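You operate a simulated robot arm through the tools that you are given. There is no shell and no other tool. Be economical: measure what you need, move in short steps, check, and stop when the job is done.

Carry out the task below with a simulated two-armed robot. There is one attempt and no reset: what you move stays moved.

TASK
On the bamboo mat, fold the beige cloth in half, so that its two short edges meet.

The check looks at the end state, three seconds after you hand in, the way a careful person would. Anything else that was tipped, shoved, dropped, spilled or broken makes it a failure. Flat cloth is picked up by pressing the open fingertips on it (5 to 10 N) and closing them slowly along it; thin cloth reads only 2 to 8 mm in the jaws.

THE ROBOT
Two 7-joint arms with two-finger parallel grippers on one trunk, on a base that drives. Base frame: it is fixed to the floor where the robot stands at the start and does not move with it; the origin is under the middle of the robot, x ahead of it, y to its left, z up; the surface under the hand at the start is at about z = 850. Units: mm, rad, N and s.
The left shoulder is at the start at [70, 163, 1095], the right one opposite. With the tool pointing down near the work surface each hand reaches from about 380 to 880 mm from the robot's upright axis, wherever it stands, measured 20 degrees to its own side. Places, roughly: bamboo mat (25x40 cm) [540, 40, 840]; beige cloth [500, 100, 900]. Payload 3.43 kg a hand.
The TCP of each hand is the grasp point between the finger pads, 34 mm short of the fingertips. In the tool frame z runs along the fingers and y along their closing line. The gripper opens to 128 mm. The fingers are 24 mm wide and 12 mm thick; the gripper's body (48 by 130 mm) begins 96 mm behind the TCP.
Orientation is told as [roll, pitch, yaw] about the base's x, y, z axes, in that order, counted from this pose: with the fingers straight down and closing along the base's y, the tool's x points along the base's -x, its y along +y and its z along -z.

THE INTERFACE
- The arms move only by the tool arm_command. It takes "left_commands", "right_commands" or both (then of equal length, played together; a hand with none holds still); each is one flat list of numbers, 7 for each row, row after row: the shift along the tool's x, y, z in units of 500 mm (1.0 is 500 mm), then the turn, a rotation vector about the tool's x, y, z in units of 180 degrees (1.0 is 180 degrees), then the closure in counts, from 0 (fully open) to 255 (shut). In form: [tx, ty, tz, ax, ay, az, claw, tx, ty, tz, ax, ay, az, claw, ...]. A call has 1 to 20 rows; each row is the pose to reach, as a shift and turn from the pose commanded when the call began, along the tool's axes at that moment. A call with a number of a shift or a turn outside -1 to 1 is refused whole. Each row takes 0.2 s and may step no farther than 50 mm and 0.15 rad from the row before; otherwise, or with a gripper value out of range, the whole call is refused. Where a pose cannot be reached the arm comes as near as it can. A force on the tool above 40 N (or 10 N above the force at the start of the call, whichever is more), or a blocked arm, ends the call early, and 0.2 s more pass. Each finger travels about 153 mm/s and halts on what it meets, pressing with about 25 N; the grip force reading is that of the motor and also rises with nothing between the fingers. The clock runs only during rows and for 0.2 s after the last one: add rows that repeat a pose to give the fingers time. It gives the time, the measured TCP pose, the force on the tool (base axes), the opening and the grip force at its end, in the units of the frame above (readings bear some noise), with the torque about the TCP (base axes, N m) and any sound that the robot's microphone picked up.
- Cameras (640 x 400 px; columns grow to the right, rows downward): "scene" is now at [132, 15.4, 1312.9]; the picture's right is [0.19, -0.98, 0.00], its down [-0.63, -0.13, -0.76] and it looks along [0.75, 0.15, -0.65] (base axes); focal length 261 px, centre (320, 200). "left" rides on the left gripper at [76, 11, -160] in its tool frame; the picture's right is [-0.15, 0.99, 0.00], its down [-0.88, -0.13, -0.46] and it looks along [-0.45, -0.07, 0.89] (tool axes); focal length 234 px, centre (320, 200). "right" rides on the right gripper at [76, -11, -160] in its tool frame; the picture's right is [0.15, 0.99, 0.00], its down [-0.88, 0.13, -0.46] and it looks along [-0.45, 0.07, 0.89] (tool axes); focal length 234 px, centre (320, 200). There is no depth. A picture from a camera that has moved, and an enlarged one, comes with that camera's place and axes in the base frame and with its lens.
- snapshot(camera): a new picture of that camera. It takes no simulated time.
- raise_lower(by): slides the trunk up (or, below 0, down) by that many mm; the arms and the scene camera ride with it, the base frame stays. It gives what a move gives, with no picture.
- base_move(legs): drives the robot by 1 to 6 legs, each [ahead, left, turn to the left] in mm, mm and rad, along the robot's own axes; the way and the turn of a leg run together, so that a leg with both is an arc; at most 1500 mm and 3.142 rad a leg. The arms and the cameras ride along, it lands a little off, and it stops where it bumps. It gives what a move gives.
- pan_tilt(pan, tilt): turns the head with the scene camera to pan (to the left, within 1.501 rad either way) and tilt (down, from -0.506 to 1.204), counted from straight ahead of the robot. It gives what a move gives.
- enlarge(camera, box): a new picture of the part [left, top, right, bottom] of that camera's present view, enlarged. It takes no simulated time.
- sign_off(): hands the job in; it is judged then, once.

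Work in short steps. Places have to be worked out from the pictures, the camera data and where the tool is seen: move nearer, look again, correct. Check each grasp and each placing, and mend what went wrong. You have 120 turns and 88 pictures in all, those below and enlarged ones among them. Open the grippers and draw the arms clear of the work before you hand the job in, unless the task says otherwise; then end with one line.

The tools are called by a JSON object that holds its "op" and its "data". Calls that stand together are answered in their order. arm_command: Moves the arms, as the interface text tells. Its arguments: {"type":"object","properties":{"left_commands":{"type":"array","items":{"type":"number"}},"right_commands":{"type":"array","items":{"type":"number"}}},"required":[]} The other tools are called the same way: raise_lower (by) slides the trunk up or down; base_move (legs) drives the base; pan_tilt (pan, tilt) turns the head that bears the scene camera; snapshot (camera) takes a picture; enlarge (camera, box) takes an enlarged picture of a part of a camera's view; sign_off () hands the job in.

At the start:

```text
time: 0.0
left_eef_pos: [609.3, 431.8, 1012.2]
left_tcp_rot: [0.001, -0.001, -0.001]
left_ft_force: [-0.1, -0.3, -0.1]
left_wrist_torque: [0.01, 0.0, 0.0]
left_grip_width: 128.2
left_grip_force: 0.0
right_eef_pos: [701.6, -166.0, 1012.8]
right_tcp_rot: [0.001, 0.001, 0.001]
right_ft_force: [0.1, 0.5, -0.4]
right_wrist_torque: [0.01, 0.01, 0.04]
right_grip_width: 128.1
right_grip_force: 0.0
trunk travel left (down, up): [-575.0, 365.0]
robot x, y, heading: [3.3, 1.8, -0.0]
head pan, tilt: [0.195, 0.703]
```

scene: 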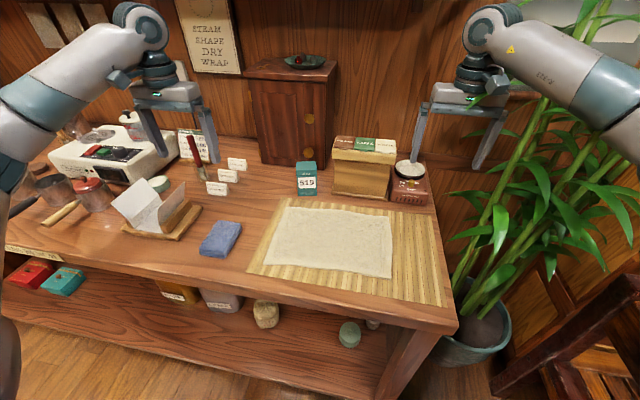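
right: 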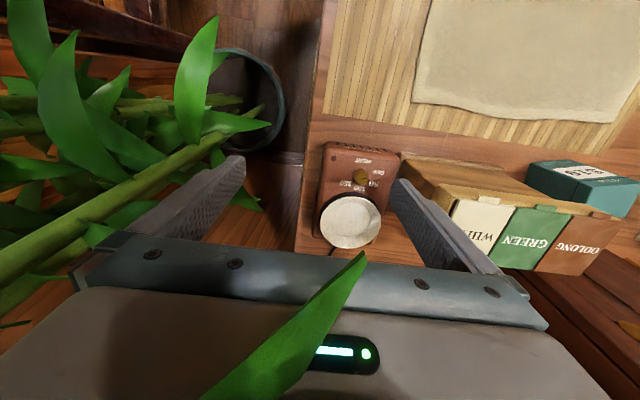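
left: 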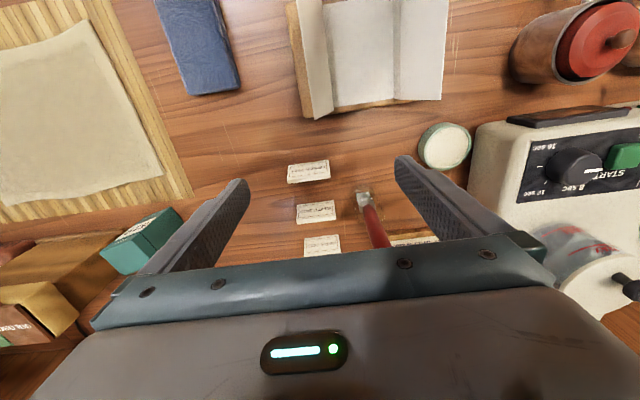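

The cloth spans roughly x 440–645 and y −68…205, so its short edges are the left and right ones. I'll pull the hands back, then raise the trunk, before re-positioning the base slightly to the left and turned right. From there both hands can work on the left edge side by side.

{"op": "arm_command", "data": {"left_commands": [0.09, -0.06, 0, 0, 0, 0, 0, 0.18, -0.12, 0, 0, 0, 0, 0, 0.27, -0.18, 0, 0, 0, 0, 0, 0.34, -0.2, 0, 0, 0, 0, 0, 0.34, -0.2, 0, 0, 0, 0, 0], "right_commands": [0.09, 0, 0, 0, 0, 0, 0, 0.18, 0, 0, 0, 0, 0, 0, 0.27, 0, 0, 0, 0, 0, 0, 0.36, 0, 0, 0, 0, 0, 0, 0.45, 0, 0, 0, 0, 0, 0]}}

{"op": "raise_lower", "data": {"by": 120}}

{"op": "base_move", "data": {"legs": [[0, 350, 0], [0, 0, -0.55]]}}

{"op": "pan_tilt", "data": {"pan": 0.05, "tilt": 0.85}}

{"op": "snapshot", "data": {"camera": "scene"}}

```text
refused: row 1 steps farther than a row can; nothing moved
```

```text
time: 1.5
left_eef_pos: [609.4, 431.7, 1132.5]
left_tcp_rot: [0.0, 0.0, -0.001]
left_ft_force: [-0.4, 0.1, -0.5]
left_wrist_torque: [-0.01, -0.01, -0.01]
left_grip_width: 128.0
left_grip_force: 0.0
right_eef_pos: [702.1, -166.9, 1132.1]
right_tcp_rot: [0.001, 0.0, -0.001]
right_ft_force: [-0.3, -0.8, 0.9]
right_wrist_torque: [-0.01, 0.02, -0.01]
right_grip_width: 128.0
right_grip_force: 0.1
trunk travel left (down, up): [-695.0, 245.0]
robot x, y, heading: [4.3, 0.5, 0.004]
head pan, tilt: [0.195, 0.703]
```

```text
time: 5.3
left_eef_pos: [726.1, 420.1, 1144.7]
left_tcp_rot: [0.001, -0.022, -0.542]
left_ft_force: [-0.8, -0.4, -0.5]
left_wrist_torque: [0.0, 0.0, 0.0]
left_grip_width: 128.1
left_grip_force: 0.1
right_eef_pos: [499.9, -139.6, 1145.2]
right_tcp_rot: [0.001, -0.019, -0.54]
right_ft_force: [0.6, -0.5, -0.3]
right_wrist_torque: [0.0, 0.03, -0.01]
right_grip_width: 128.1
right_grip_force: 0.1
trunk travel left (down, up): [-695.0, 245.0]
robot x, y, heading: [-1.2, 355.8, -0.538]
head pan, tilt: [0.195, 0.703]
```

```text
time: 6.0
left_eef_pos: [725.1, 420.5, 1144.9]
left_tcp_rot: [0.003, -0.021, -0.541]
left_ft_force: [-0.5, -0.4, 0.1]
left_wrist_torque: [0.01, -0.02, 0.01]
left_grip_width: 128.2
left_grip_force: 0.0
right_eef_pos: [500.8, -141.8, 1143.3]
right_tcp_rot: [0.001, -0.014, -0.539]
right_ft_force: [-0.7, 0.1, 0.6]
right_wrist_torque: [-0.01, -0.01, 0.01]
right_grip_width: 128.3
right_grip_force: 0.1
trunk travel left (down, up): [-695.0, 245.0]
robot x, y, heading: [-3.1, 355.7, -0.533]
head pan, tilt: [0.051, 0.85]
```

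```text
84 pictures are left
camera scene: at [89.4, 300.4, 1422.9], right [-0.47, -0.88, 0.0], down [-0.65, 0.35, -0.67], along [0.59, -0.31, -0.74], focal length 261 px, centre (320, 200)
```

scene: 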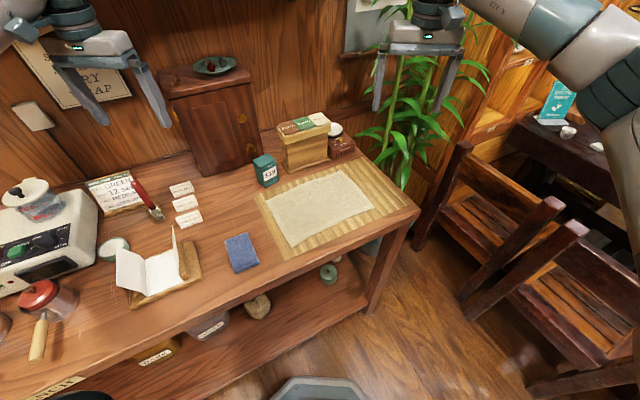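

The base moved without touching anything, even though the arm retraction was refused. I'll zoom in to measure the cloth corners.

{"op": "enlarge", "data": {"camera": "scene", "box": [230, 120, 430, 270]}}

```text
2.67 times, centred on (330, 195) of scene
camera zoom: at [89.4, 300.4, 1422.9], right [-0.47, -0.88, 0.0], down [-0.65, 0.35, -0.67], along [0.59, -0.31, -0.74], focal length 696 px, centre (293, 213)
```

zoom: 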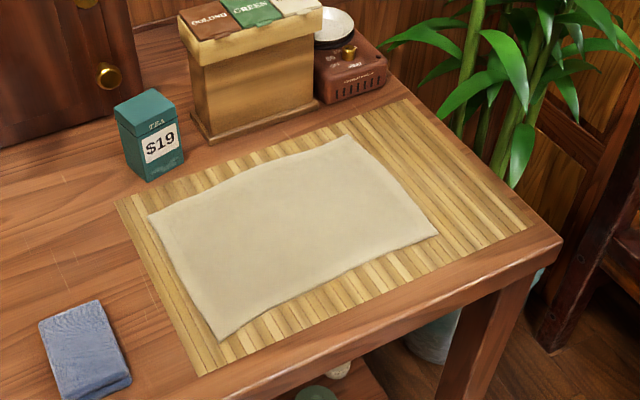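

The corner estimates are A (620,202) far‑left, B (438,195) near‑left, C (629,−68) and D (447,−63). I'll bring both hands above the left edge, the left hand at x≈600 and the right at x≈465, and undo the yaw on the way.

{"op": "arm_command", "data": {"left_commands": [-0.001, -0.056, 0.032, 0, 0, -0.019, 0, -0.003, -0.112, 0.064, 0, 0, -0.038, 0, -0.004, -0.169, 0.097, 0, 0, -0.057, 0, -0.005, -0.225, 0.129, 0, 0, -0.076, 0, -0.007, -0.281, 0.161, 0, 0, -0.096, 0, -0.008, -0.337, 0.193, 0, 0, -0.115, 0, -0.009, -0.394, 0.226, 0, 0, -0.134, 0, -0.011, -0.45, 0.258, 0, 0, -0.153, 0, -0.012, -0.506, 0.29, 0, 0, -0.172, 0, -0.012, -0.506, 0.29, 0, 0, -0.172, 0], "right_commands": [0.046, 0.061, 0.032, 0, 0, -0.019, 0, 0.091, 0.122, 0.064, 0, 0, -0.038, 0, 0.137, 0.183, 0.097, 0, 0, -0.057, 0, 0.182, 0.244, 0.129, 0, 0, -0.076, 0, 0.228, 0.304, 0.161, 0, 0, -0.096, 0, 0.273, 0.365, 0.193, 0, 0, -0.115, 0, 0.319, 0.426, 0.226, 0, 0, -0.134, 0, 0.364, 0.487, 0.258, 0, 0, -0.153, 0, 0.41, 0.548, 0.29, 0, 0, -0.172, 0, 0.41, 0.548, 0.29, 0, 0, -0.172, 0]}}

{"op": "snapshot", "data": {"camera": "scene"}}

{"op": "snapshot", "data": {"camera": "left"}}

{"op": "snapshot", "data": {"camera": "right"}}

```text
time: 8.2
left_eef_pos: [617.5, 191.0, 986.9]
left_tcp_rot: [-0.001, -0.002, -0.001]
left_ft_force: [0.4, 0.0, -1.0]
left_wrist_torque: [0.0, -0.01, 0.0]
left_grip_width: 128.1
left_grip_force: 0.2
right_eef_pos: [481.4, 191.6, 986.4]
right_tcp_rot: [0.0, -0.001, 0.002]
right_ft_force: [0.3, 0.2, 0.5]
right_wrist_torque: [0.01, 0.0, -0.01]
right_grip_width: 127.9
right_grip_force: 0.1
trunk travel left (down, up): [-695.0, 245.0]
robot x, y, heading: [2.2, 355.2, -0.539]
head pan, tilt: [0.051, 0.85]
```

```text
82 pictures are left
camera scene: at [109.4, 290.1, 1420.9], right [-0.47, -0.88, 0.0], down [-0.66, 0.35, -0.66], along [0.58, -0.31, -0.75], focal length 261 px, centre (320, 200)
```

scene: 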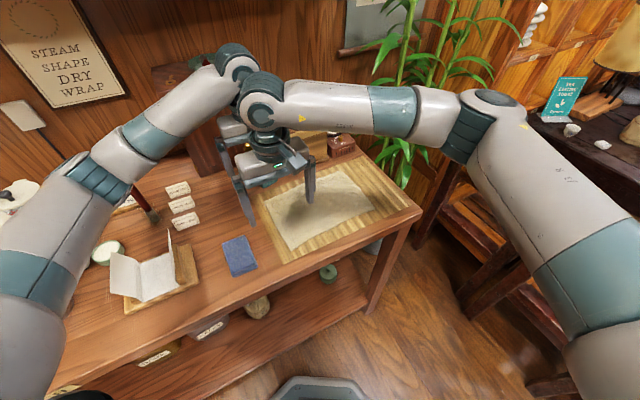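

```text
81 pictures are left
camera left: at [540.9, 203.6, 1146.8], right [0.15, 0.99, 0.0], down [0.88, -0.13, 0.46], along [0.45, -0.07, -0.89], focal length 234 px, centre (320, 200)
```

left: 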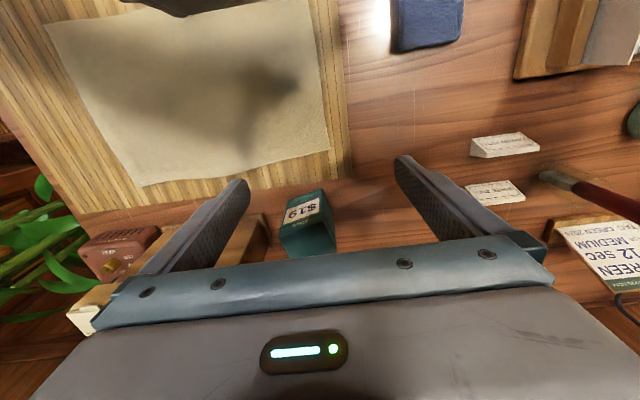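

```text
80 pictures are left
camera right: at [406.0, 180.1, 1146.2], right [-0.15, 0.99, 0.0], down [0.88, 0.13, 0.46], along [0.45, 0.07, -0.89], focal length 234 px, centre (320, 200)
```

right: 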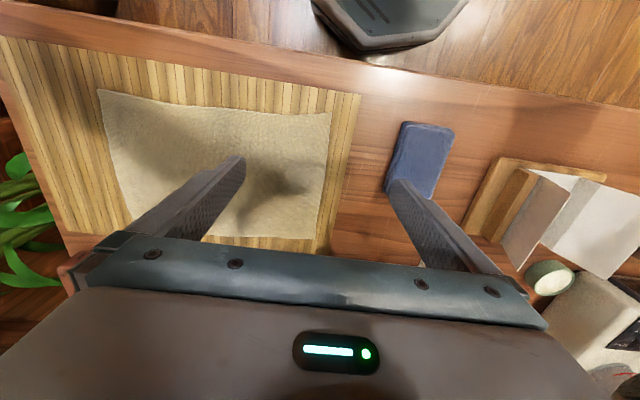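

Both hands are level and in line with the edge, which runs from about (438,198) to (624,205). I'll lower them to fingertips about 20 mm above the mat with the jaws at about 24 mm, straddling the edge, and look.

{"op": "arm_command", "data": {"left_commands": [0.017, 0.002, 0.06, 0, 0, 0, 100, 0.034, 0.004, 0.12, 0, 0, 0, 170, 0.034, 0.004, 0.174, 0, 0, 0, 207, 0.034, 0.004, 0.174, 0, 0, 0, 207], "right_commands": [0.016, -0.002, 0.06, 0, 0, 0, 100, 0.032, -0.003, 0.12, 0, 0, 0, 170, 0.032, -0.003, 0.174, 0, 0, 0, 207, 0.032, -0.003, 0.174, 0, 0, 0, 207]}}

{"op": "snapshot", "data": {"camera": "left"}}

{"op": "snapshot", "data": {"camera": "right"}}

{"op": "enlarge", "data": {"camera": "scene", "box": [220, 140, 420, 265]}}

```text
time: 9.2
left_eef_pos: [602.2, 192.5, 901.9]
left_tcp_rot: [0.0, -0.004, -0.001]
left_ft_force: [-0.5, 0.0, -0.1]
left_wrist_torque: [0.01, -0.01, 0.0]
left_grip_width: 24.0
left_grip_force: 0.0
right_eef_pos: [464.5, 190.5, 900.5]
right_tcp_rot: [-0.001, -0.001, 0.002]
right_ft_force: [0.3, -0.1, -0.6]
right_wrist_torque: [0.0, -0.04, -0.01]
right_grip_width: 24.1
right_grip_force: 0.0
trunk travel left (down, up): [-695.0, 245.0]
robot x, y, heading: [-3.1, 355.9, -0.536]
head pan, tilt: [0.051, 0.85]
```

```text
79 pictures are left
camera left: at [525.3, 205.6, 1061.0], right [0.15, 0.99, 0.0], down [0.88, -0.13, 0.46], along [0.45, -0.07, -0.89], focal length 234 px, centre (320, 200)
```

left: 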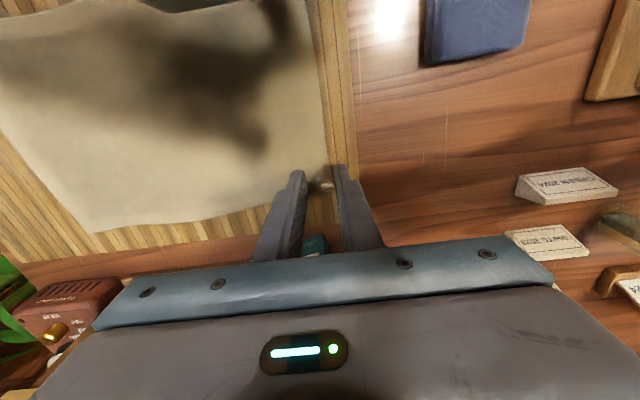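

```text
78 pictures are left
camera right: at [389.6, 179.1, 1059.9], right [-0.15, 0.99, 0.0], down [0.88, 0.13, 0.46], along [0.45, 0.07, -0.89], focal length 234 px, centre (320, 200)
```

right: 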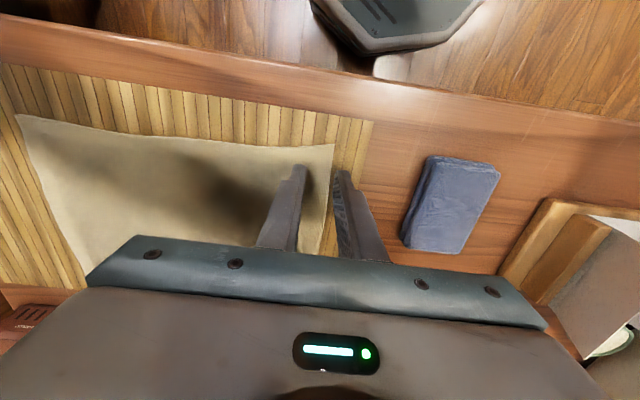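

```text
3.20 times, centred on (320, 202) of scene
camera zoom: at [109.2, 290.4, 1421.0], right [-0.47, -0.88, 0.0], down [-0.66, 0.35, -0.66], along [0.58, -0.31, -0.75], focal length 835 px, centre (320, 192)
```

zoom: 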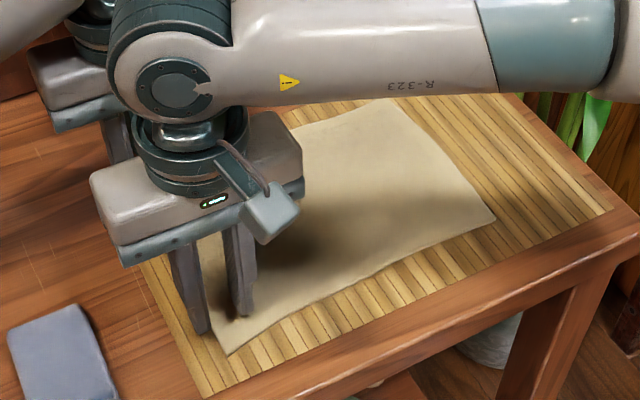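

From the wrist views the edge lies at y≈207 under the left hand and y≈203 under the right. I'll shift the hands slightly outward so the outer fingers just clear the edge, and descend toward contact.

{"op": "arm_command", "data": {"left_commands": [0, 0.011, 0.014, 0, 0, 0, 207, 0, 0.011, 0.03, 0, 0, 0, 207, 0, 0.011, 0.04, 0, 0, 0, 207], "right_commands": [0, 0.007, 0.014, 0, 0, 0, 207, 0, 0.007, 0.028, 0, 0, 0, 207, 0, 0.007, 0.038, 0, 0, 0, 207]}}

```text
time: 10.0
left_eef_pos: [601.5, 198.9, 887.0]
left_tcp_rot: [-0.005, -0.008, 0.0]
left_ft_force: [5.4, 0.8, 23.6]
left_wrist_torque: [-0.4, -0.2, 0.08]
left_grip_width: 24.0
left_grip_force: 0.1
right_eef_pos: [465.6, 194.7, 887.1]
right_tcp_rot: [-0.002, -0.008, 0.001]
right_ft_force: [5.4, -2.0, 29.1]
right_wrist_torque: [-0.59, -0.16, 0.14]
right_grip_width: 25.2
right_grip_force: 0.9
trunk travel left (down, up): [-695.0, 245.0]
robot x, y, heading: [1.1, 354.3, -0.542]
head pan, tilt: [0.051, 0.85]
```

Contact came at TCP z≈887, pressing about 24–29 N, which is too hard. I'll ease both up about 3.5–4 mm to get 5–10 N.

{"op": "arm_command", "data": {"left_commands": [0, 0, -0.006, 0, 0, 0, 207, 0, 0, -0.006, 0, 0, 0, 207], "right_commands": [0, 0, -0.007, 0, 0, 0, 207, 0, 0, -0.007, 0, 0, 0, 207]}}

{"op": "snapshot", "data": {"camera": "left"}}

{"op": "snapshot", "data": {"camera": "right"}}

```text
time: 10.6
left_eef_pos: [599.7, 199.5, 886.1]
left_tcp_rot: [-0.001, -0.004, 0.0]
left_ft_force: [4.9, -0.6, 19.7]
left_wrist_torque: [-0.39, -0.25, 0.1]
left_grip_width: 24.4
left_grip_force: 0.2
right_eef_pos: [463.8, 194.1, 886.3]
right_tcp_rot: [0.0, 0.0, 0.0]
right_ft_force: [6.9, -0.2, 23.4]
right_wrist_torque: [-0.41, -0.24, 0.14]
right_grip_width: 24.1
right_grip_force: 0.1
trunk travel left (down, up): [-695.0, 245.0]
robot x, y, heading: [0.2, 352.4, -0.545]
head pan, tilt: [0.051, 0.85]
```

```text
76 pictures are left
camera left: at [523.6, 212.0, 1046.0], right [0.15, 0.99, 0.0], down [0.88, -0.13, 0.46], along [0.46, -0.07, -0.89], focal length 234 px, centre (320, 200)
```

left: 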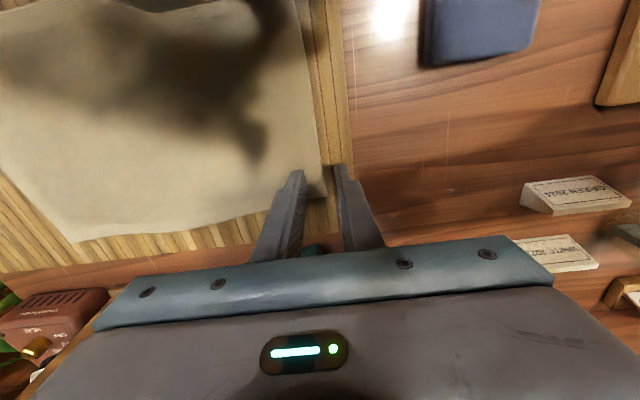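

```text
75 pictures are left
camera right: at [387.8, 182.9, 1046.4], right [-0.15, 0.99, 0.0], down [0.88, 0.13, 0.46], along [0.45, 0.07, -0.89], focal length 234 px, centre (320, 200)
```

right: 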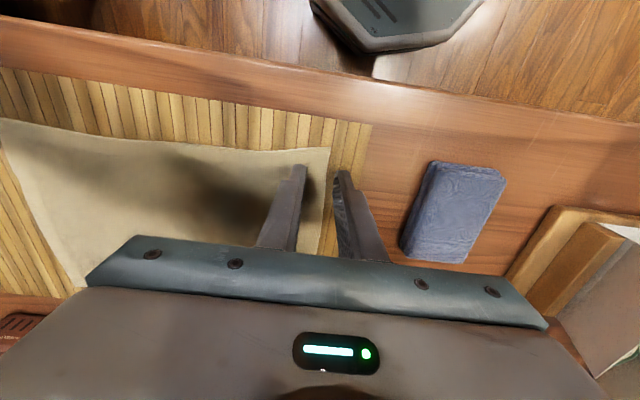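

The outer fingers sit just past the edge, as intended. The force is still about 20 N, so I'll ease up a few mm more.

{"op": "arm_command", "data": {"left_commands": [0, 0, -0.005, 0, 0, 0, 207, 0, 0, -0.005, 0, 0, 0, 207], "right_commands": [0, 0, -0.006, 0, 0, 0, 207, 0, 0, -0.006, 0, 0, 0, 207]}}

```text
time: 11.2
left_eef_pos: [600.4, 200.3, 887.4]
left_tcp_rot: [0.0, -0.002, -0.001]
left_ft_force: [2.5, -1.1, 12.3]
left_wrist_torque: [-0.29, -0.13, 0.04]
left_grip_width: 24.2
left_grip_force: 0.3
right_eef_pos: [462.4, 193.6, 887.2]
right_tcp_rot: [-0.002, 0.002, 0.003]
right_ft_force: [0.4, 1.0, 5.4]
right_wrist_torque: [-0.09, -0.04, 0.03]
right_grip_width: 23.4
right_grip_force: 0.0
trunk travel left (down, up): [-695.0, 245.0]
robot x, y, heading: [2.2, 356.1, -0.546]
head pan, tilt: [0.051, 0.85]
```

The forces are now about 12 N and 5 N, which is good. I'll close both slowly along the cloth.

{"op": "arm_command", "data": {"left_commands": [0, 0, -0.001, 0, 0, 0, 211, 0, 0, -0.001, 0, 0, 0, 215, 0, 0, -0.001, 0, 0, 0, 219, 0, 0, -0.001, 0, 0, 0, 223, 0, 0, -0.001, 0, 0, 0, 227, 0, 0, -0.001, 0, 0, 0, 231, 0, 0, -0.001, 0, 0, 0, 235, 0, 0, -0.001, 0, 0, 0, 239, 0, 0, -0.001, 0, 0, 0, 243, 0, 0, -0.001, 0, 0, 0, 247, 0, 0, -0.001, 0, 0, 0, 251, 0, 0, -0.001, 0, 0, 0, 255, 0, 0, -0.001, 0, 0, 0, 255], "right_commands": [0, 0, 0.001, 0, 0, 0, 211, 0, 0, 0.001, 0, 0, 0, 215, 0, 0, 0.001, 0, 0, 0, 219, 0, 0, 0.001, 0, 0, 0, 223, 0, 0, 0.001, 0, 0, 0, 227, 0, 0, 0.001, 0, 0, 0, 231, 0, 0, 0.001, 0, 0, 0, 235, 0, 0, 0.001, 0, 0, 0, 239, 0, 0, 0.001, 0, 0, 0, 243, 0, 0, 0.001, 0, 0, 0, 247, 0, 0, 0.001, 0, 0, 0, 251, 0, 0, 0.001, 0, 0, 0, 255, 0, 0, 0.001, 0, 0, 0, 255]}}

{"op": "enlarge", "data": {"camera": "left", "box": [220, 90, 420, 260]}}

{"op": "enlarge", "data": {"camera": "right", "box": [220, 90, 420, 260]}}

```text
time: 14.0
left_eef_pos: [601.5, 198.2, 887.4]
left_tcp_rot: [0.0, -0.002, -0.003]
left_ft_force: [-0.4, -0.2, 3.7]
left_wrist_torque: [-0.07, 0.03, 0.04]
left_grip_width: 0.1
left_grip_force: 24.6
right_eef_pos: [465.2, 193.6, 887.8]
right_tcp_rot: [0.001, 0.0, -0.001]
right_ft_force: [0.7, 0.0, 3.0]
right_wrist_torque: [-0.03, -0.04, 0.01]
right_grip_width: 3.7
right_grip_force: 24.6
trunk travel left (down, up): [-695.0, 245.0]
robot x, y, heading: [0.7, 354.2, -0.546]
head pan, tilt: [0.051, 0.85]
```

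```text
2.35 times, centred on (320, 175) of left
camera zoom: at [524.3, 211.0, 1047.6], right [0.15, 0.99, 0.0], down [0.88, -0.13, 0.46], along [0.45, -0.07, -0.89], focal length 551 px, centre (320, 259)
```

zoom: 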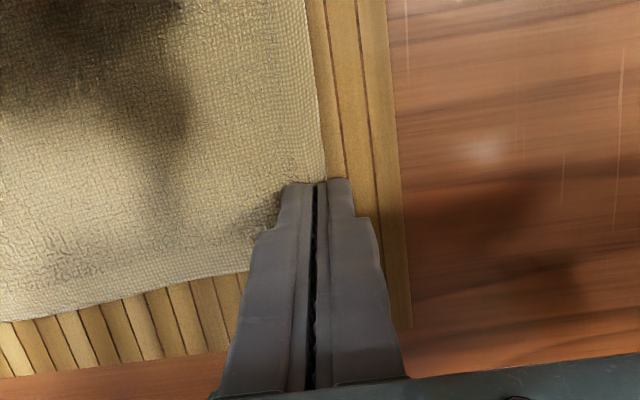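

```text
2.35 times, centred on (320, 175) of right
camera zoom: at [389.0, 181.5, 1047.9], right [-0.15, 0.99, 0.0], down [0.88, 0.13, 0.46], along [0.45, 0.07, -0.89], focal length 551 px, centre (320, 259)
```

zoom: 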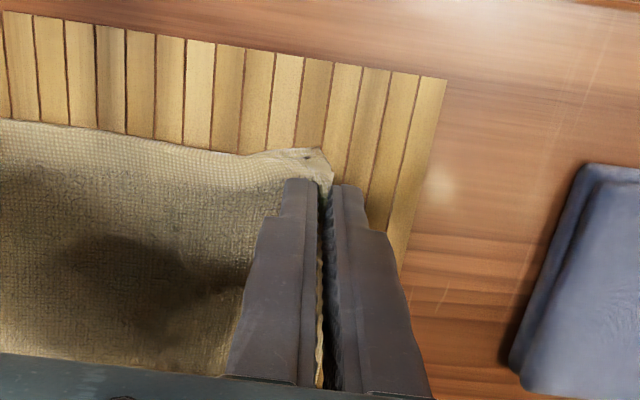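

The right hand holds the edge (3.7 mm) but the left slipped off (0.1 mm). I'll lift the left slightly, reopen it, shift 5 mm inward and press again.

{"op": "arm_command", "data": {"left_commands": [0, 0, -0.02, 0, 0, 0, 255, 0, -0.01, -0.02, 0, 0, 0, 200, 0, -0.01, -0.02, 0, 0, 0, 200, 0, -0.01, -0.004, 0, 0, 0, 200, 0, -0.01, 0.001, 0, 0, 0, 200, 0, -0.01, 0.001, 0, 0, 0, 200]}}

{"op": "enlarge", "data": {"camera": "left", "box": [220, 90, 420, 260]}}

```text
time: 15.4
left_eef_pos: [601.0, 194.6, 887.2]
left_tcp_rot: [-0.003, -0.004, -0.001]
left_ft_force: [0.2, 0.1, 4.9]
left_wrist_torque: [-0.04, -0.07, 0.03]
left_grip_width: 27.9
left_grip_force: 0.1
right_eef_pos: [464.0, 193.4, 887.3]
right_tcp_rot: [-0.001, 0.001, 0.001]
right_ft_force: [0.2, -0.5, 4.2]
right_wrist_torque: [-0.04, -0.02, 0.03]
right_grip_width: 3.8
right_grip_force: 24.6
trunk travel left (down, up): [-695.0, 245.0]
robot x, y, heading: [-0.1, 349.8, -0.544]
head pan, tilt: [0.051, 0.85]
```

```text
2.35 times, centred on (320, 175) of left
camera zoom: at [523.7, 205.4, 1047.3], right [0.15, 0.99, 0.0], down [0.88, -0.13, 0.46], along [0.45, -0.07, -0.89], focal length 551 px, centre (320, 259)
```

zoom: 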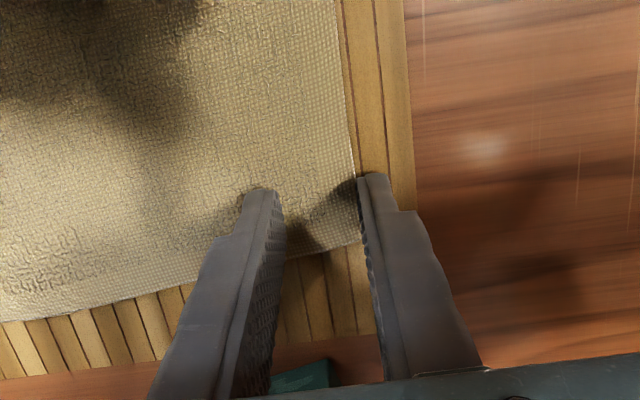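

The left outer finger is right at the edge with a 5 N press. I'll press a little more and close slowly, keeping the pressure on.

{"op": "arm_command", "data": {"left_commands": [0, 0, 0.003, 0, 0, 0, 204, 0, 0, 0.004, 0, 0, 0, 208, 0, 0, 0.004, 0, 0, 0, 212, 0, 0, 0.004, 0, 0, 0, 216, 0, 0, 0.004, 0, 0, 0, 220, 0, 0, 0.004, 0, 0, 0, 224, 0, 0, 0.004, 0, 0, 0, 228, 0, 0, 0.004, 0, 0, 0, 232, 0, 0, 0.004, 0, 0, 0, 236, 0, 0, 0.004, 0, 0, 0, 240, 0, 0, 0.004, 0, 0, 0, 244, 0, 0, 0.004, 0, 0, 0, 248, 0, 0, 0.004, 0, 0, 0, 252, 0, 0, 0.004, 0, 0, 0, 255, 0, 0, 0.004, 0, 0, 0, 255]}}

{"op": "enlarge", "data": {"camera": "left", "box": [220, 90, 420, 260]}}

```text
time: 18.6
left_eef_pos: [598.8, 193.0, 886.6]
left_tcp_rot: [0.0, -0.004, -0.001]
left_ft_force: [0.2, -4.0, 25.2]
left_wrist_torque: [-0.2, 0.03, -0.02]
left_grip_width: 4.4
left_grip_force: 25.2
right_eef_pos: [463.1, 193.0, 888.6]
right_tcp_rot: [0.0, -0.001, 0.0]
right_ft_force: [-0.1, 0.7, 0.8]
right_wrist_torque: [0.01, -0.02, 0.05]
right_grip_width: 3.8
right_grip_force: 24.9
trunk travel left (down, up): [-695.0, 245.0]
robot x, y, heading: [-0.8, 354.7, -0.543]
head pan, tilt: [0.051, 0.85]
```

```text
2.35 times, centred on (320, 175) of left
camera zoom: at [522.0, 205.5, 1046.2], right [0.15, 0.99, 0.0], down [0.88, -0.13, 0.46], along [0.45, -0.07, -0.89], focal length 551 px, centre (320, 259)
```

zoom: 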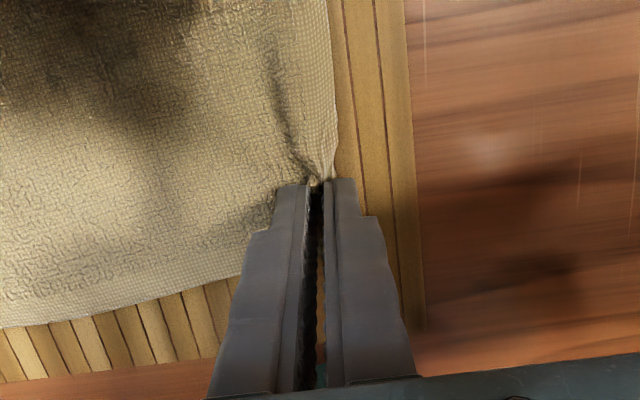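

Both jaws now hold cloth (4.4 and 3.8 mm). I'll lift both 50 mm together and check.

{"op": "arm_command", "data": {"left_commands": [0, 0, -0.02, 0, 0, 0, 255, 0, 0, -0.04, 0, 0, 0, 255, 0, 0, -0.06, 0, 0, 0, 255, 0, 0, -0.08, 0, 0, 0, 255, 0, 0, -0.104, 0, 0, 0, 255], "right_commands": [0, 0, -0.02, 0, 0, 0, 255, 0, 0, -0.04, 0, 0, 0, 255, 0, 0, -0.06, 0, 0, 0, 255, 0, 0, -0.08, 0, 0, 0, 255, 0, 0, -0.1, 0, 0, 0, 255]}}

{"op": "snapshot", "data": {"camera": "left"}}

{"op": "snapshot", "data": {"camera": "right"}}

{"op": "enlarge", "data": {"camera": "scene", "box": [220, 140, 420, 265]}}

```text
time: 19.8
left_eef_pos: [600.2, 192.8, 936.7]
left_tcp_rot: [0.001, -0.002, -0.001]
left_ft_force: [-1.5, 0.2, 0.6]
left_wrist_torque: [-0.02, 0.05, -0.03]
left_grip_width: 4.2
left_grip_force: 24.7
right_eef_pos: [465.2, 193.0, 938.1]
right_tcp_rot: [0.0, 0.002, 0.002]
right_ft_force: [0.7, 0.1, -0.5]
right_wrist_torque: [0.02, -0.02, 0.0]
right_grip_width: 4.0
right_grip_force: 24.9
trunk travel left (down, up): [-695.0, 245.0]
robot x, y, heading: [-3.3, 351.9, -0.539]
head pan, tilt: [0.051, 0.85]
```

```text
70 pictures are left
camera left: at [523.5, 205.1, 1097.1], right [0.15, 0.99, 0.0], down [0.88, -0.13, 0.46], along [0.45, -0.07, -0.89], focal length 234 px, centre (320, 200)
```

left: 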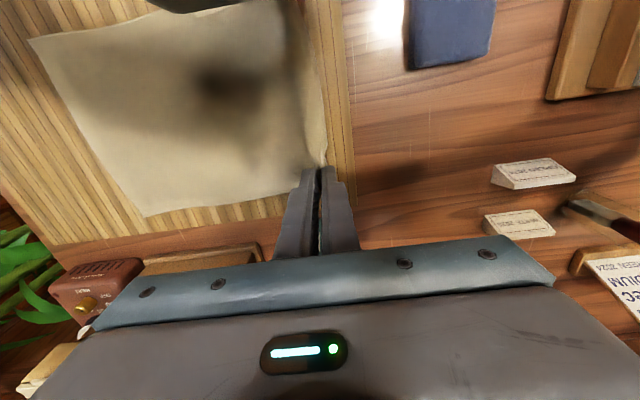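

```text
69 pictures are left
camera right: at [388.7, 181.3, 1098.5], right [-0.15, 0.99, 0.0], down [0.88, 0.13, 0.46], along [0.45, 0.07, -0.89], focal length 234 px, centre (320, 200)
```

right: 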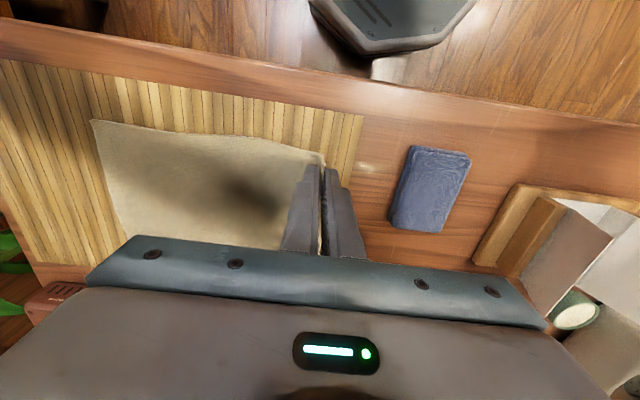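

```text
3.20 times, centred on (320, 202) of scene
camera zoom: at [109.2, 290.4, 1420.9], right [-0.47, -0.88, 0.0], down [-0.66, 0.35, -0.66], along [0.58, -0.31, -0.75], focal length 835 px, centre (320, 192)
```

zoom: 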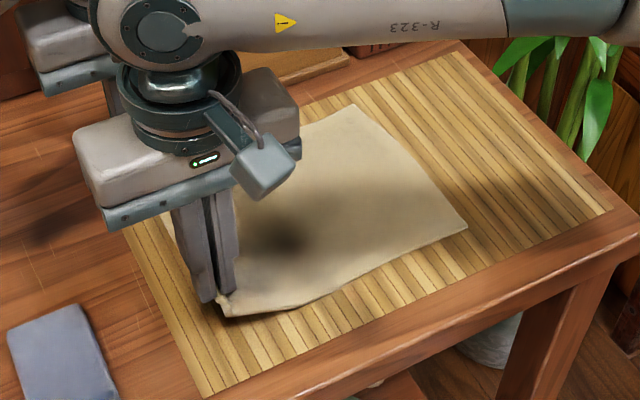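

Both hands hold the edge. The cloth has slid about 30 mm, and its right edge now runs from D (453,−40) to C (641,−29). I'll carry the held edge over in an arc toward y≈−30, shifting 15 mm in x and leaning the hands so the edge lies flat.

{"op": "arm_command", "data": {"left_commands": [-0.002, -0.044, -0.026, -0.0137, 0, 0, 255, -0.004, -0.07, -0.052, -0.0274, 0, 0, 255, -0.006, -0.099, -0.075, -0.041, 0, 0, 255, -0.008, -0.132, -0.093, -0.0544, 0, 0, 255, -0.01, -0.166, -0.106, -0.0681, 0, 0, 255, -0.013, -0.204, -0.114, -0.0818, 0, 0, 255, -0.015, -0.242, -0.117, -0.0955, 0, 0, 255, -0.017, -0.281, -0.114, -0.109, 0, 0, 255, -0.019, -0.318, -0.105, -0.123, 0, 0, 255, -0.021, -0.353, -0.092, -0.1366, 0, 0, 255, -0.024, -0.387, -0.073, -0.15, 0, 0, 255, -0.026, -0.416, -0.049, -0.1636, 0, 0, 255, -0.028, -0.442, -0.022, -0.177, 0, 0, 255, -0.03, -0.464, 0.008, -0.191, 0, 0, 255, -0.03, -0.464, 0.008, -0.191, 0, 0, 255], "right_commands": [-0.002, -0.044, -0.026, -0.0137, 0, 0, 255, -0.004, -0.07, -0.052, -0.0274, 0, 0, 255, -0.006, -0.099, -0.075, -0.041, 0, 0, 255, -0.008, -0.132, -0.093, -0.0544, 0, 0, 255, -0.01, -0.166, -0.106, -0.0681, 0, 0, 255, -0.013, -0.204, -0.114, -0.0818, 0, 0, 255, -0.015, -0.242, -0.117, -0.0955, 0, 0, 255, -0.017, -0.281, -0.114, -0.109, 0, 0, 255, -0.019, -0.318, -0.105, -0.123, 0, 0, 255, -0.021, -0.353, -0.092, -0.1366, 0, 0, 255, -0.024, -0.387, -0.073, -0.15, 0, 0, 255, -0.026, -0.416, -0.049, -0.1636, 0, 0, 255, -0.028, -0.442, -0.022, -0.177, 0, 0, 255, -0.03, -0.464, 0.008, -0.191, 0, 0, 255, -0.03, -0.464, 0.008, -0.191, 0, 0, 255]}}

{"op": "snapshot", "data": {"camera": "left"}}

{"op": "snapshot", "data": {"camera": "right"}}

{"op": "snapshot", "data": {"camera": "scene"}}

```text
time: 23.0
left_eef_pos: [575.9, 4.9, 948.2]
left_tcp_rot: [0.582, -0.004, -0.001]
left_ft_force: [1.2, -26.7, 14.1]
left_wrist_torque: [2.14, 1.38, 2.38]
left_grip_width: 4.1
left_grip_force: 25.3
left hand out of reach, approached as far as the arm can: row 12, 13, 14, 15
right_eef_pos: [479.3, -34.6, 933.3]
right_tcp_rot: [0.6, 0.002, 0.005]
right_ft_force: [-0.2, 25.7, -14.1]
right_wrist_torque: [-3.25, -0.05, 0.18]
right_grip_width: 3.4
right_grip_force: 24.7
trunk travel left (down, up): [-695.0, 245.0]
robot x, y, heading: [-0.9, 357.4, -0.541]
head pan, tilt: [0.051, 0.85]
```

```text
67 pictures are left
camera left: at [500.2, -71.7, 1088.2], right [0.15, 0.83, 0.54], down [0.88, -0.36, 0.31], along [0.45, 0.43, -0.78], focal length 234 px, centre (320, 200)
```

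left: 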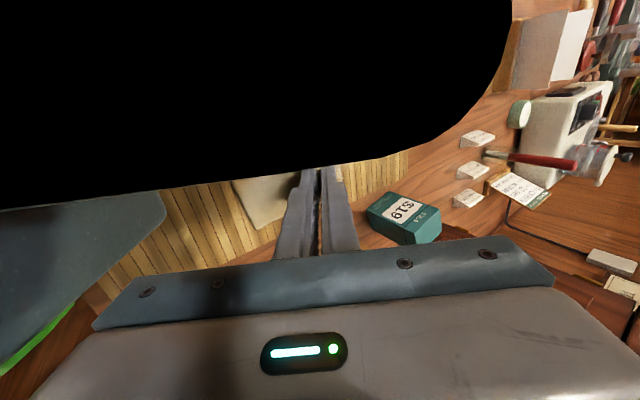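

```text
66 pictures are left
camera right: at [405.0, -135.4, 1059.2], right [-0.15, 0.82, 0.56], down [0.88, -0.15, 0.45], along [0.45, 0.56, -0.7], focal length 234 px, centre (320, 200)
```

right: 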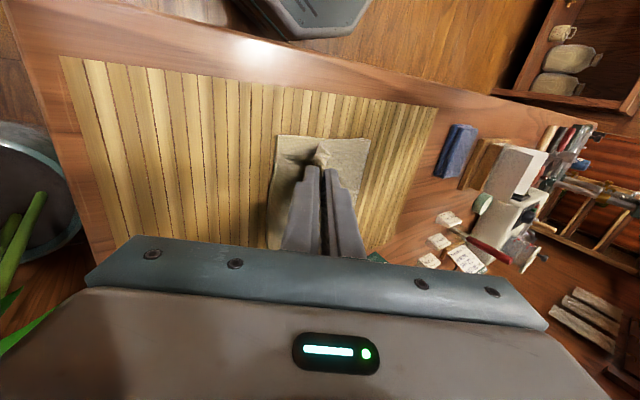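

```text
65 pictures are left
camera scene: at [110.0, 291.5, 1421.0], right [-0.47, -0.88, 0.0], down [-0.66, 0.35, -0.66], along [0.58, -0.31, -0.75], focal length 261 px, centre (320, 200)
```

scene: 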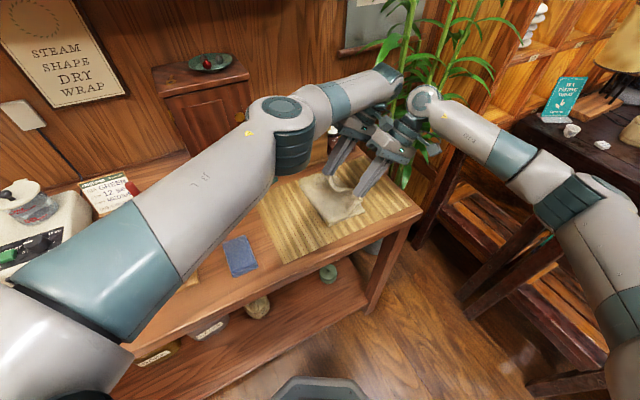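

The left arm ran out of reach and the two wrists are pressing against each other at about 26 N. I'll straighten the left hand to vertical and pull it back a little in +y.

{"op": "arm_command", "data": {"left_commands": [0, 0.02, -0.003, 0.038, 0, 0, 255, 0, 0.04, -0.006, 0.076, 0, 0, 255, 0, 0.06, -0.009, 0.115, 0, 0, 255, 0, 0.078, -0.012, 0.153, 0, 0, 255, 0, 0.078, -0.012, 0.191, 0, 0, 255, 0, 0.078, -0.012, 0.191, 0, 0, 255]}}

{"op": "snapshot", "data": {"camera": "scene"}}

{"op": "snapshot", "data": {"camera": "left"}}

```text
time: 23.3
left_eef_pos: [577.4, 8.6, 948.8]
left_tcp_rot: [0.552, 0.003, -0.001]
left_ft_force: [0.0, 0.8, 0.9]
left_wrist_torque: [-0.05, 0.01, 0.01]
left_grip_width: 4.4
left_grip_force: 24.8
right_eef_pos: [480.3, -33.6, 932.9]
right_tcp_rot: [0.601, 0.003, 0.007]
right_ft_force: [0.3, 0.6, -0.3]
right_wrist_torque: [-0.09, 0.07, 0.05]
right_grip_width: 3.6
right_grip_force: 25.1
trunk travel left (down, up): [-695.0, 245.0]
robot x, y, heading: [-2.0, 351.3, -0.537]
head pan, tilt: [0.051, 0.85]
stopped in row 1 (left hand): the force on the tool passed its limit at 47 N (the readings are from after the stop); the commanded pose is now the measured one
```

```text
64 pictures are left
camera scene: at [111.0, 291.5, 1420.8], right [-0.47, -0.88, 0.0], down [-0.66, 0.35, -0.66], along [0.58, -0.31, -0.75], focal length 261 px, centre (320, 200)
```

scene: 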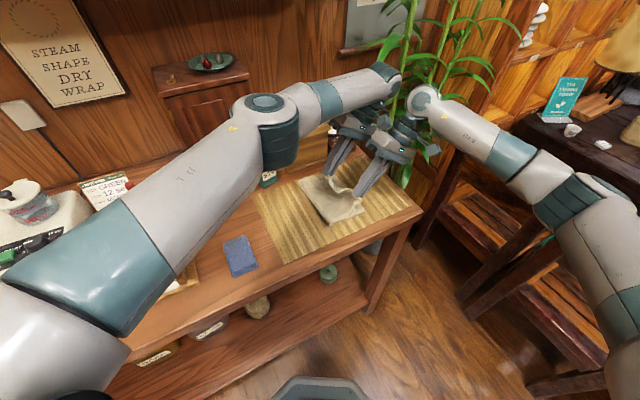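

```text
63 pictures are left
camera left: at [500.8, -65.3, 1091.4], right [0.15, 0.84, 0.52], down [0.88, -0.35, 0.32], along [0.45, 0.41, -0.79], focal length 234 px, centre (320, 200)
```

left: 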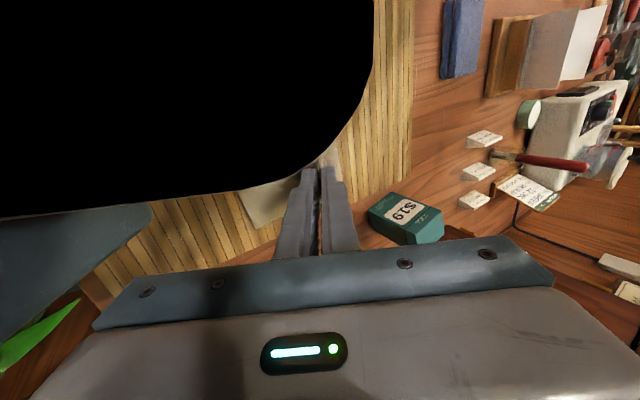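

The forces have cleared. The left camera housing seems to overlap the right gripper body, because the hands are only 97 mm apart in x. I'll separate them along x and then look.

{"op": "arm_command", "data": {"left_commands": [-0.01, 0, 0, 0, 0, 0, 255, -0.02, 0, 0, 0, 0, 0, 255, -0.02, 0, 0, 0, 0, 0, 255], "right_commands": [0.02, 0, 0, 0, 0, 0, 255, 0.04, 0, 0, 0, 0, 0, 255, 0.055, 0, 0, 0, 0, 0, 255]}}

{"op": "snapshot", "data": {"camera": "left"}}

```text
time: 24.1
left_eef_pos: [584.3, 5.3, 949.7]
left_tcp_rot: [0.552, 0.002, -0.003]
left_ft_force: [-6.0, -2.2, -0.8]
left_wrist_torque: [-0.1, 0.09, 0.16]
left_grip_width: 4.5
left_grip_force: 24.5
right_eef_pos: [452.2, -35.6, 933.8]
right_tcp_rot: [0.601, 0.001, 0.008]
right_ft_force: [6.4, 2.7, 1.2]
right_wrist_torque: [0.04, -0.17, -0.06]
right_grip_width: 3.5
right_grip_force: 25.2
trunk travel left (down, up): [-695.0, 245.0]
robot x, y, heading: [-2.9, 354.6, -0.54]
head pan, tilt: [0.051, 0.85]
```

```text
62 pictures are left
camera left: at [509.0, -66.4, 1092.2], right [0.15, 0.84, 0.52], down [0.88, -0.35, 0.32], along [0.45, 0.41, -0.79], focal length 234 px, centre (320, 200)
```

left: 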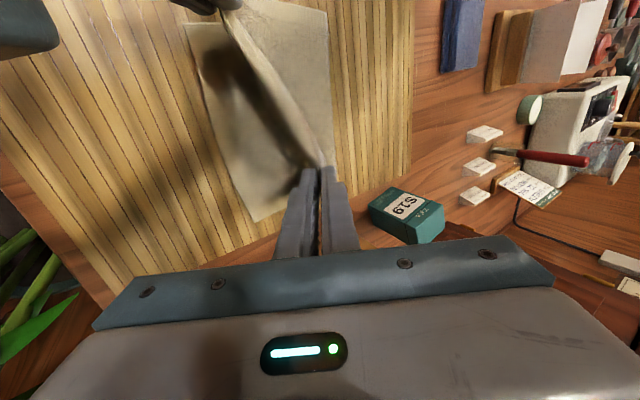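

The separation worked and the view is clear, with the cloth's right edge running from D (455,−31) to C (639,−25). Next I'll straighten the left hand most of the way and move both hands +x together toward the target.

{"op": "arm_command", "data": {"left_commands": [-0.008, -0.007, 0.003, 0.025, 0, 0, 255, -0.018, -0.014, 0.006, 0.05, 0, 0, 255, -0.028, -0.021, 0.01, 0.076, 0, 0, 255, -0.04, -0.028, 0.014, 0.102, 0, 0, 255, -0.052, -0.034, 0.017, 0.127, 0, 0, 255, -0.052, -0.034, 0.017, 0.127, 0, 0, 255], "right_commands": [-0.012, 0, 0, 0, 0, 0, 255, -0.022, 0, 0, 0, 0, 0, 255, -0.034, 0, 0, 0, 0, 0, 255, -0.046, 0, 0, 0, 0, 0, 255, -0.056, 0, 0, 0, 0, 0, 255, -0.056, 0, 0, 0, 0, 0, 255]}}

{"op": "snapshot", "data": {"camera": "left"}}

{"op": "snapshot", "data": {"camera": "right"}}

```text
time: 25.5
left_eef_pos: [611.9, -3.3, 934.4]
left_tcp_rot: [0.154, -0.002, -0.002]
left_ft_force: [-0.1, -0.4, 0.6]
left_wrist_torque: [0.05, 0.01, 0.03]
left_grip_width: 4.1
left_grip_force: 24.8
right_eef_pos: [480.7, -35.5, 933.0]
right_tcp_rot: [0.602, 0.002, 0.008]
right_ft_force: [0.9, -0.7, 0.1]
right_wrist_torque: [-0.05, -0.04, -0.02]
right_grip_width: 3.6
right_grip_force: 24.8
trunk travel left (down, up): [-695.0, 245.0]
robot x, y, heading: [-3.2, 355.1, -0.539]
head pan, tilt: [0.051, 0.85]
```

```text
61 pictures are left
camera left: at [536.5, -16.0, 1093.6], right [0.15, 0.98, 0.15], down [0.88, -0.2, 0.43], along [0.45, 0.07, -0.89], focal length 234 px, centre (320, 200)
```

left: 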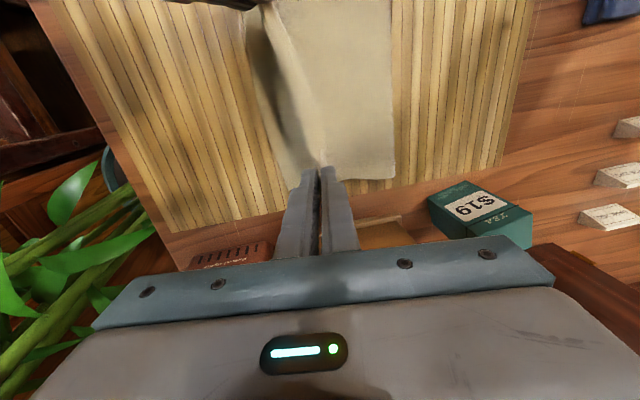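

```text
60 pictures are left
camera right: at [405.5, -135.3, 1058.4], right [-0.15, 0.81, 0.56], down [0.88, -0.14, 0.45], along [0.45, 0.56, -0.7], focal length 234 px, centre (320, 200)
```

right: 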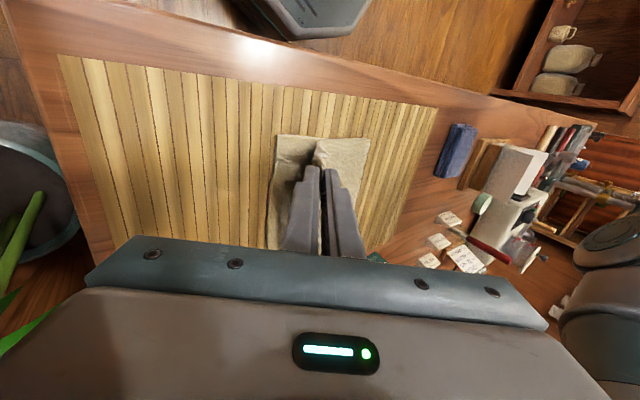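

The forces are near zero and the near and far ends line up in x. The bottom edge is at y≈−32. I'll lower both hands so the fingertips come down near y≈−26, just above the lower layer.

{"op": "arm_command", "data": {"left_commands": [0, -0.014, 0.014, 0, 0, 0, 255, 0, -0.028, 0.028, 0, 0, 0, 255, 0, -0.042, 0.042, 0, 0, 0, 255, 0, -0.056, 0.06, 0, 0, 0, 255, 0, -0.069, 0.076, 0, 0, 0, 255, 0, -0.069, 0.076, 0, 0, 0, 255], "right_commands": [0, -0.012, 0.011, 0, 0, 0, 255, 0, -0.024, 0.022, 0, 0, 0, 255, 0, -0.036, 0.033, 0, 0, 0, 255, 0, -0.048, 0.044, 0, 0, 0, 255, 0, -0.061, 0.055, 0, 0, 0, 255, 0, -0.061, 0.055, 0, 0, 0, 255]}}

{"op": "enlarge", "data": {"camera": "left", "box": [160, 0, 480, 220]}}

{"op": "enlarge", "data": {"camera": "right", "box": [160, 60, 460, 270]}}

{"op": "enlarge", "data": {"camera": "scene", "box": [240, 120, 440, 250]}}

```text
time: 26.9
left_eef_pos: [611.9, -30.8, 891.3]
left_tcp_rot: [0.15, -0.002, -0.002]
left_ft_force: [0.6, 1.0, 8.1]
left_wrist_torque: [0.2, -0.04, -0.01]
left_grip_width: 4.3
left_grip_force: 24.5
right_eef_pos: [481.0, -45.0, 892.5]
right_tcp_rot: [0.6, 0.003, 0.008]
right_ft_force: [0.0, -0.7, 0.4]
right_wrist_torque: [0.0, 0.04, -0.01]
right_grip_width: 3.8
right_grip_force: 24.2
trunk travel left (down, up): [-695.0, 245.0]
robot x, y, heading: [-0.4, 354.3, -0.536]
head pan, tilt: [0.051, 0.85]
```

```text
1.82 times, centred on (320, 110) of left
camera zoom: at [536.4, -42.9, 1051.0], right [0.15, 0.98, 0.15], down [0.88, -0.2, 0.43], along [0.45, 0.07, -0.89], focal length 426 px, centre (320, 364)
```

zoom: 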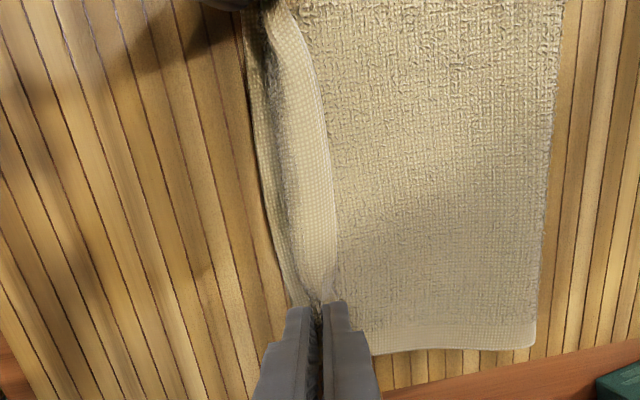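

```text
1.90 times, centred on (310, 165) of right
camera zoom: at [405.7, -145.2, 1018.6], right [-0.15, 0.81, 0.56], down [0.88, -0.14, 0.45], along [0.45, 0.56, -0.7], focal length 446 px, centre (339, 267)
```

zoom: 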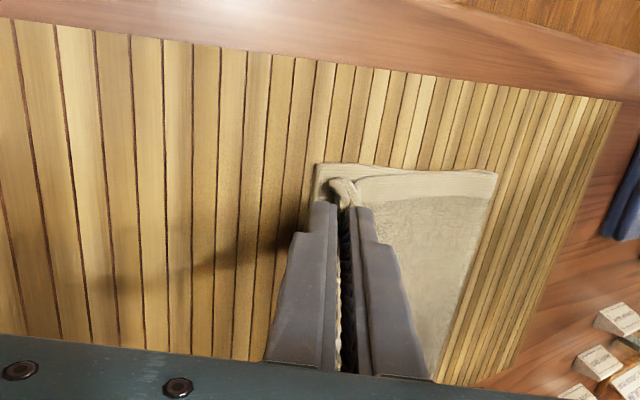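

```text
3.08 times, centred on (340, 185) of scene
camera zoom: at [109.1, 291.2, 1421.1], right [-0.47, -0.88, 0.0], down [-0.66, 0.35, -0.66], along [0.58, -0.31, -0.75], focal length 802 px, centre (258, 246)
```

zoom: 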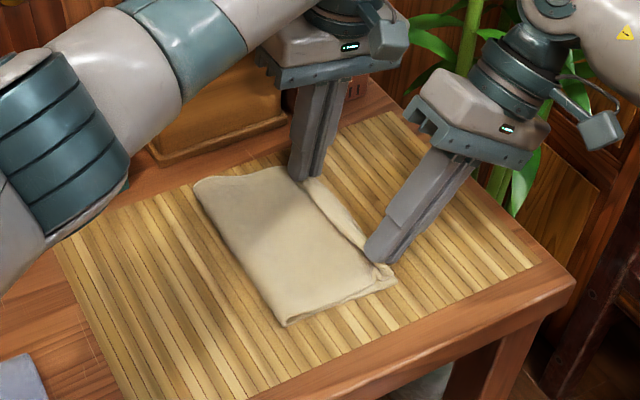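

The fold lies well, with the crease at y≈100 and the held edge near −30 along the whole width. I'll open both hands slowly, then retract along the fingers.

{"op": "arm_command", "data": {"left_commands": [0, -0.006, -0.004, 0, 0, 0, 255, 0, -0.006, -0.004, 0, 0, 0, 246, 0, -0.006, -0.004, 0, 0, 0, 236, 0, -0.006, -0.004, 0, 0, 0, 226, 0, -0.006, -0.004, 0, 0, 0, 216, 0, -0.006, -0.004, 0, 0, 0, 206, 0, -0.006, -0.02, 0, 0, 0, 206, 0, -0.006, -0.05, 0, 0, 0, 206, 0, -0.006, -0.1, 0, 0, 0, 206, 0, -0.006, -0.15, 0, 0, 0, 206], "right_commands": [0, -0.006, 0, 0, 0, 0, 255, 0, -0.006, 0, 0, 0, 0, 246, 0, -0.006, 0, 0, 0, 0, 236, 0, -0.006, 0, 0, 0, 0, 226, 0, -0.006, 0, 0, 0, 0, 216, 0, -0.006, 0, 0, 0, 0, 206, 0, -0.006, -0.016, 0, 0, 0, 206, 0, -0.006, -0.05, 0, 0, 0, 206, 0, -0.006, -0.1, 0, 0, 0, 206, 0, -0.006, -0.15, 0, 0, 0, 206]}}

{"op": "snapshot", "data": {"camera": "left"}}

{"op": "enlarge", "data": {"camera": "scene", "box": [240, 120, 440, 250]}}

```text
time: 29.1
left_eef_pos: [612.9, -47.1, 966.2]
left_tcp_rot: [0.153, 0.001, -0.003]
left_ft_force: [-0.5, -0.4, 0.3]
left_wrist_torque: [-0.02, -0.01, 0.01]
left_grip_width: 24.6
left_grip_force: 0.1
right_eef_pos: [480.3, -90.3, 951.9]
right_tcp_rot: [0.601, 0.002, 0.008]
right_ft_force: [0.0, 0.8, -0.3]
right_wrist_torque: [0.01, -0.01, -0.02]
right_grip_width: 24.7
right_grip_force: 0.0
trunk travel left (down, up): [-695.0, 245.0]
robot x, y, heading: [1.1, 354.6, -0.536]
head pan, tilt: [0.051, 0.85]
```

```text
56 pictures are left
camera left: at [536.7, -58.0, 1126.1], right [0.15, 0.98, 0.15], down [0.88, -0.2, 0.43], along [0.45, 0.07, -0.89], focal length 234 px, centre (320, 200)
```

left: 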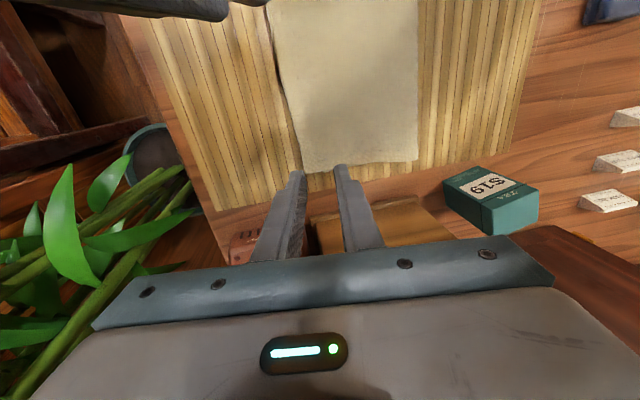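

```text
3.08 times, centred on (340, 185) of scene
camera zoom: at [108.8, 290.4, 1420.9], right [-0.47, -0.88, 0.0], down [-0.66, 0.35, -0.66], along [0.58, -0.31, -0.75], focal length 802 px, centre (258, 246)
```

zoom: 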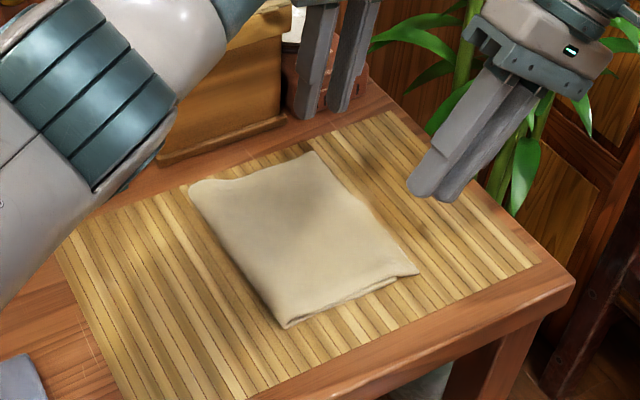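

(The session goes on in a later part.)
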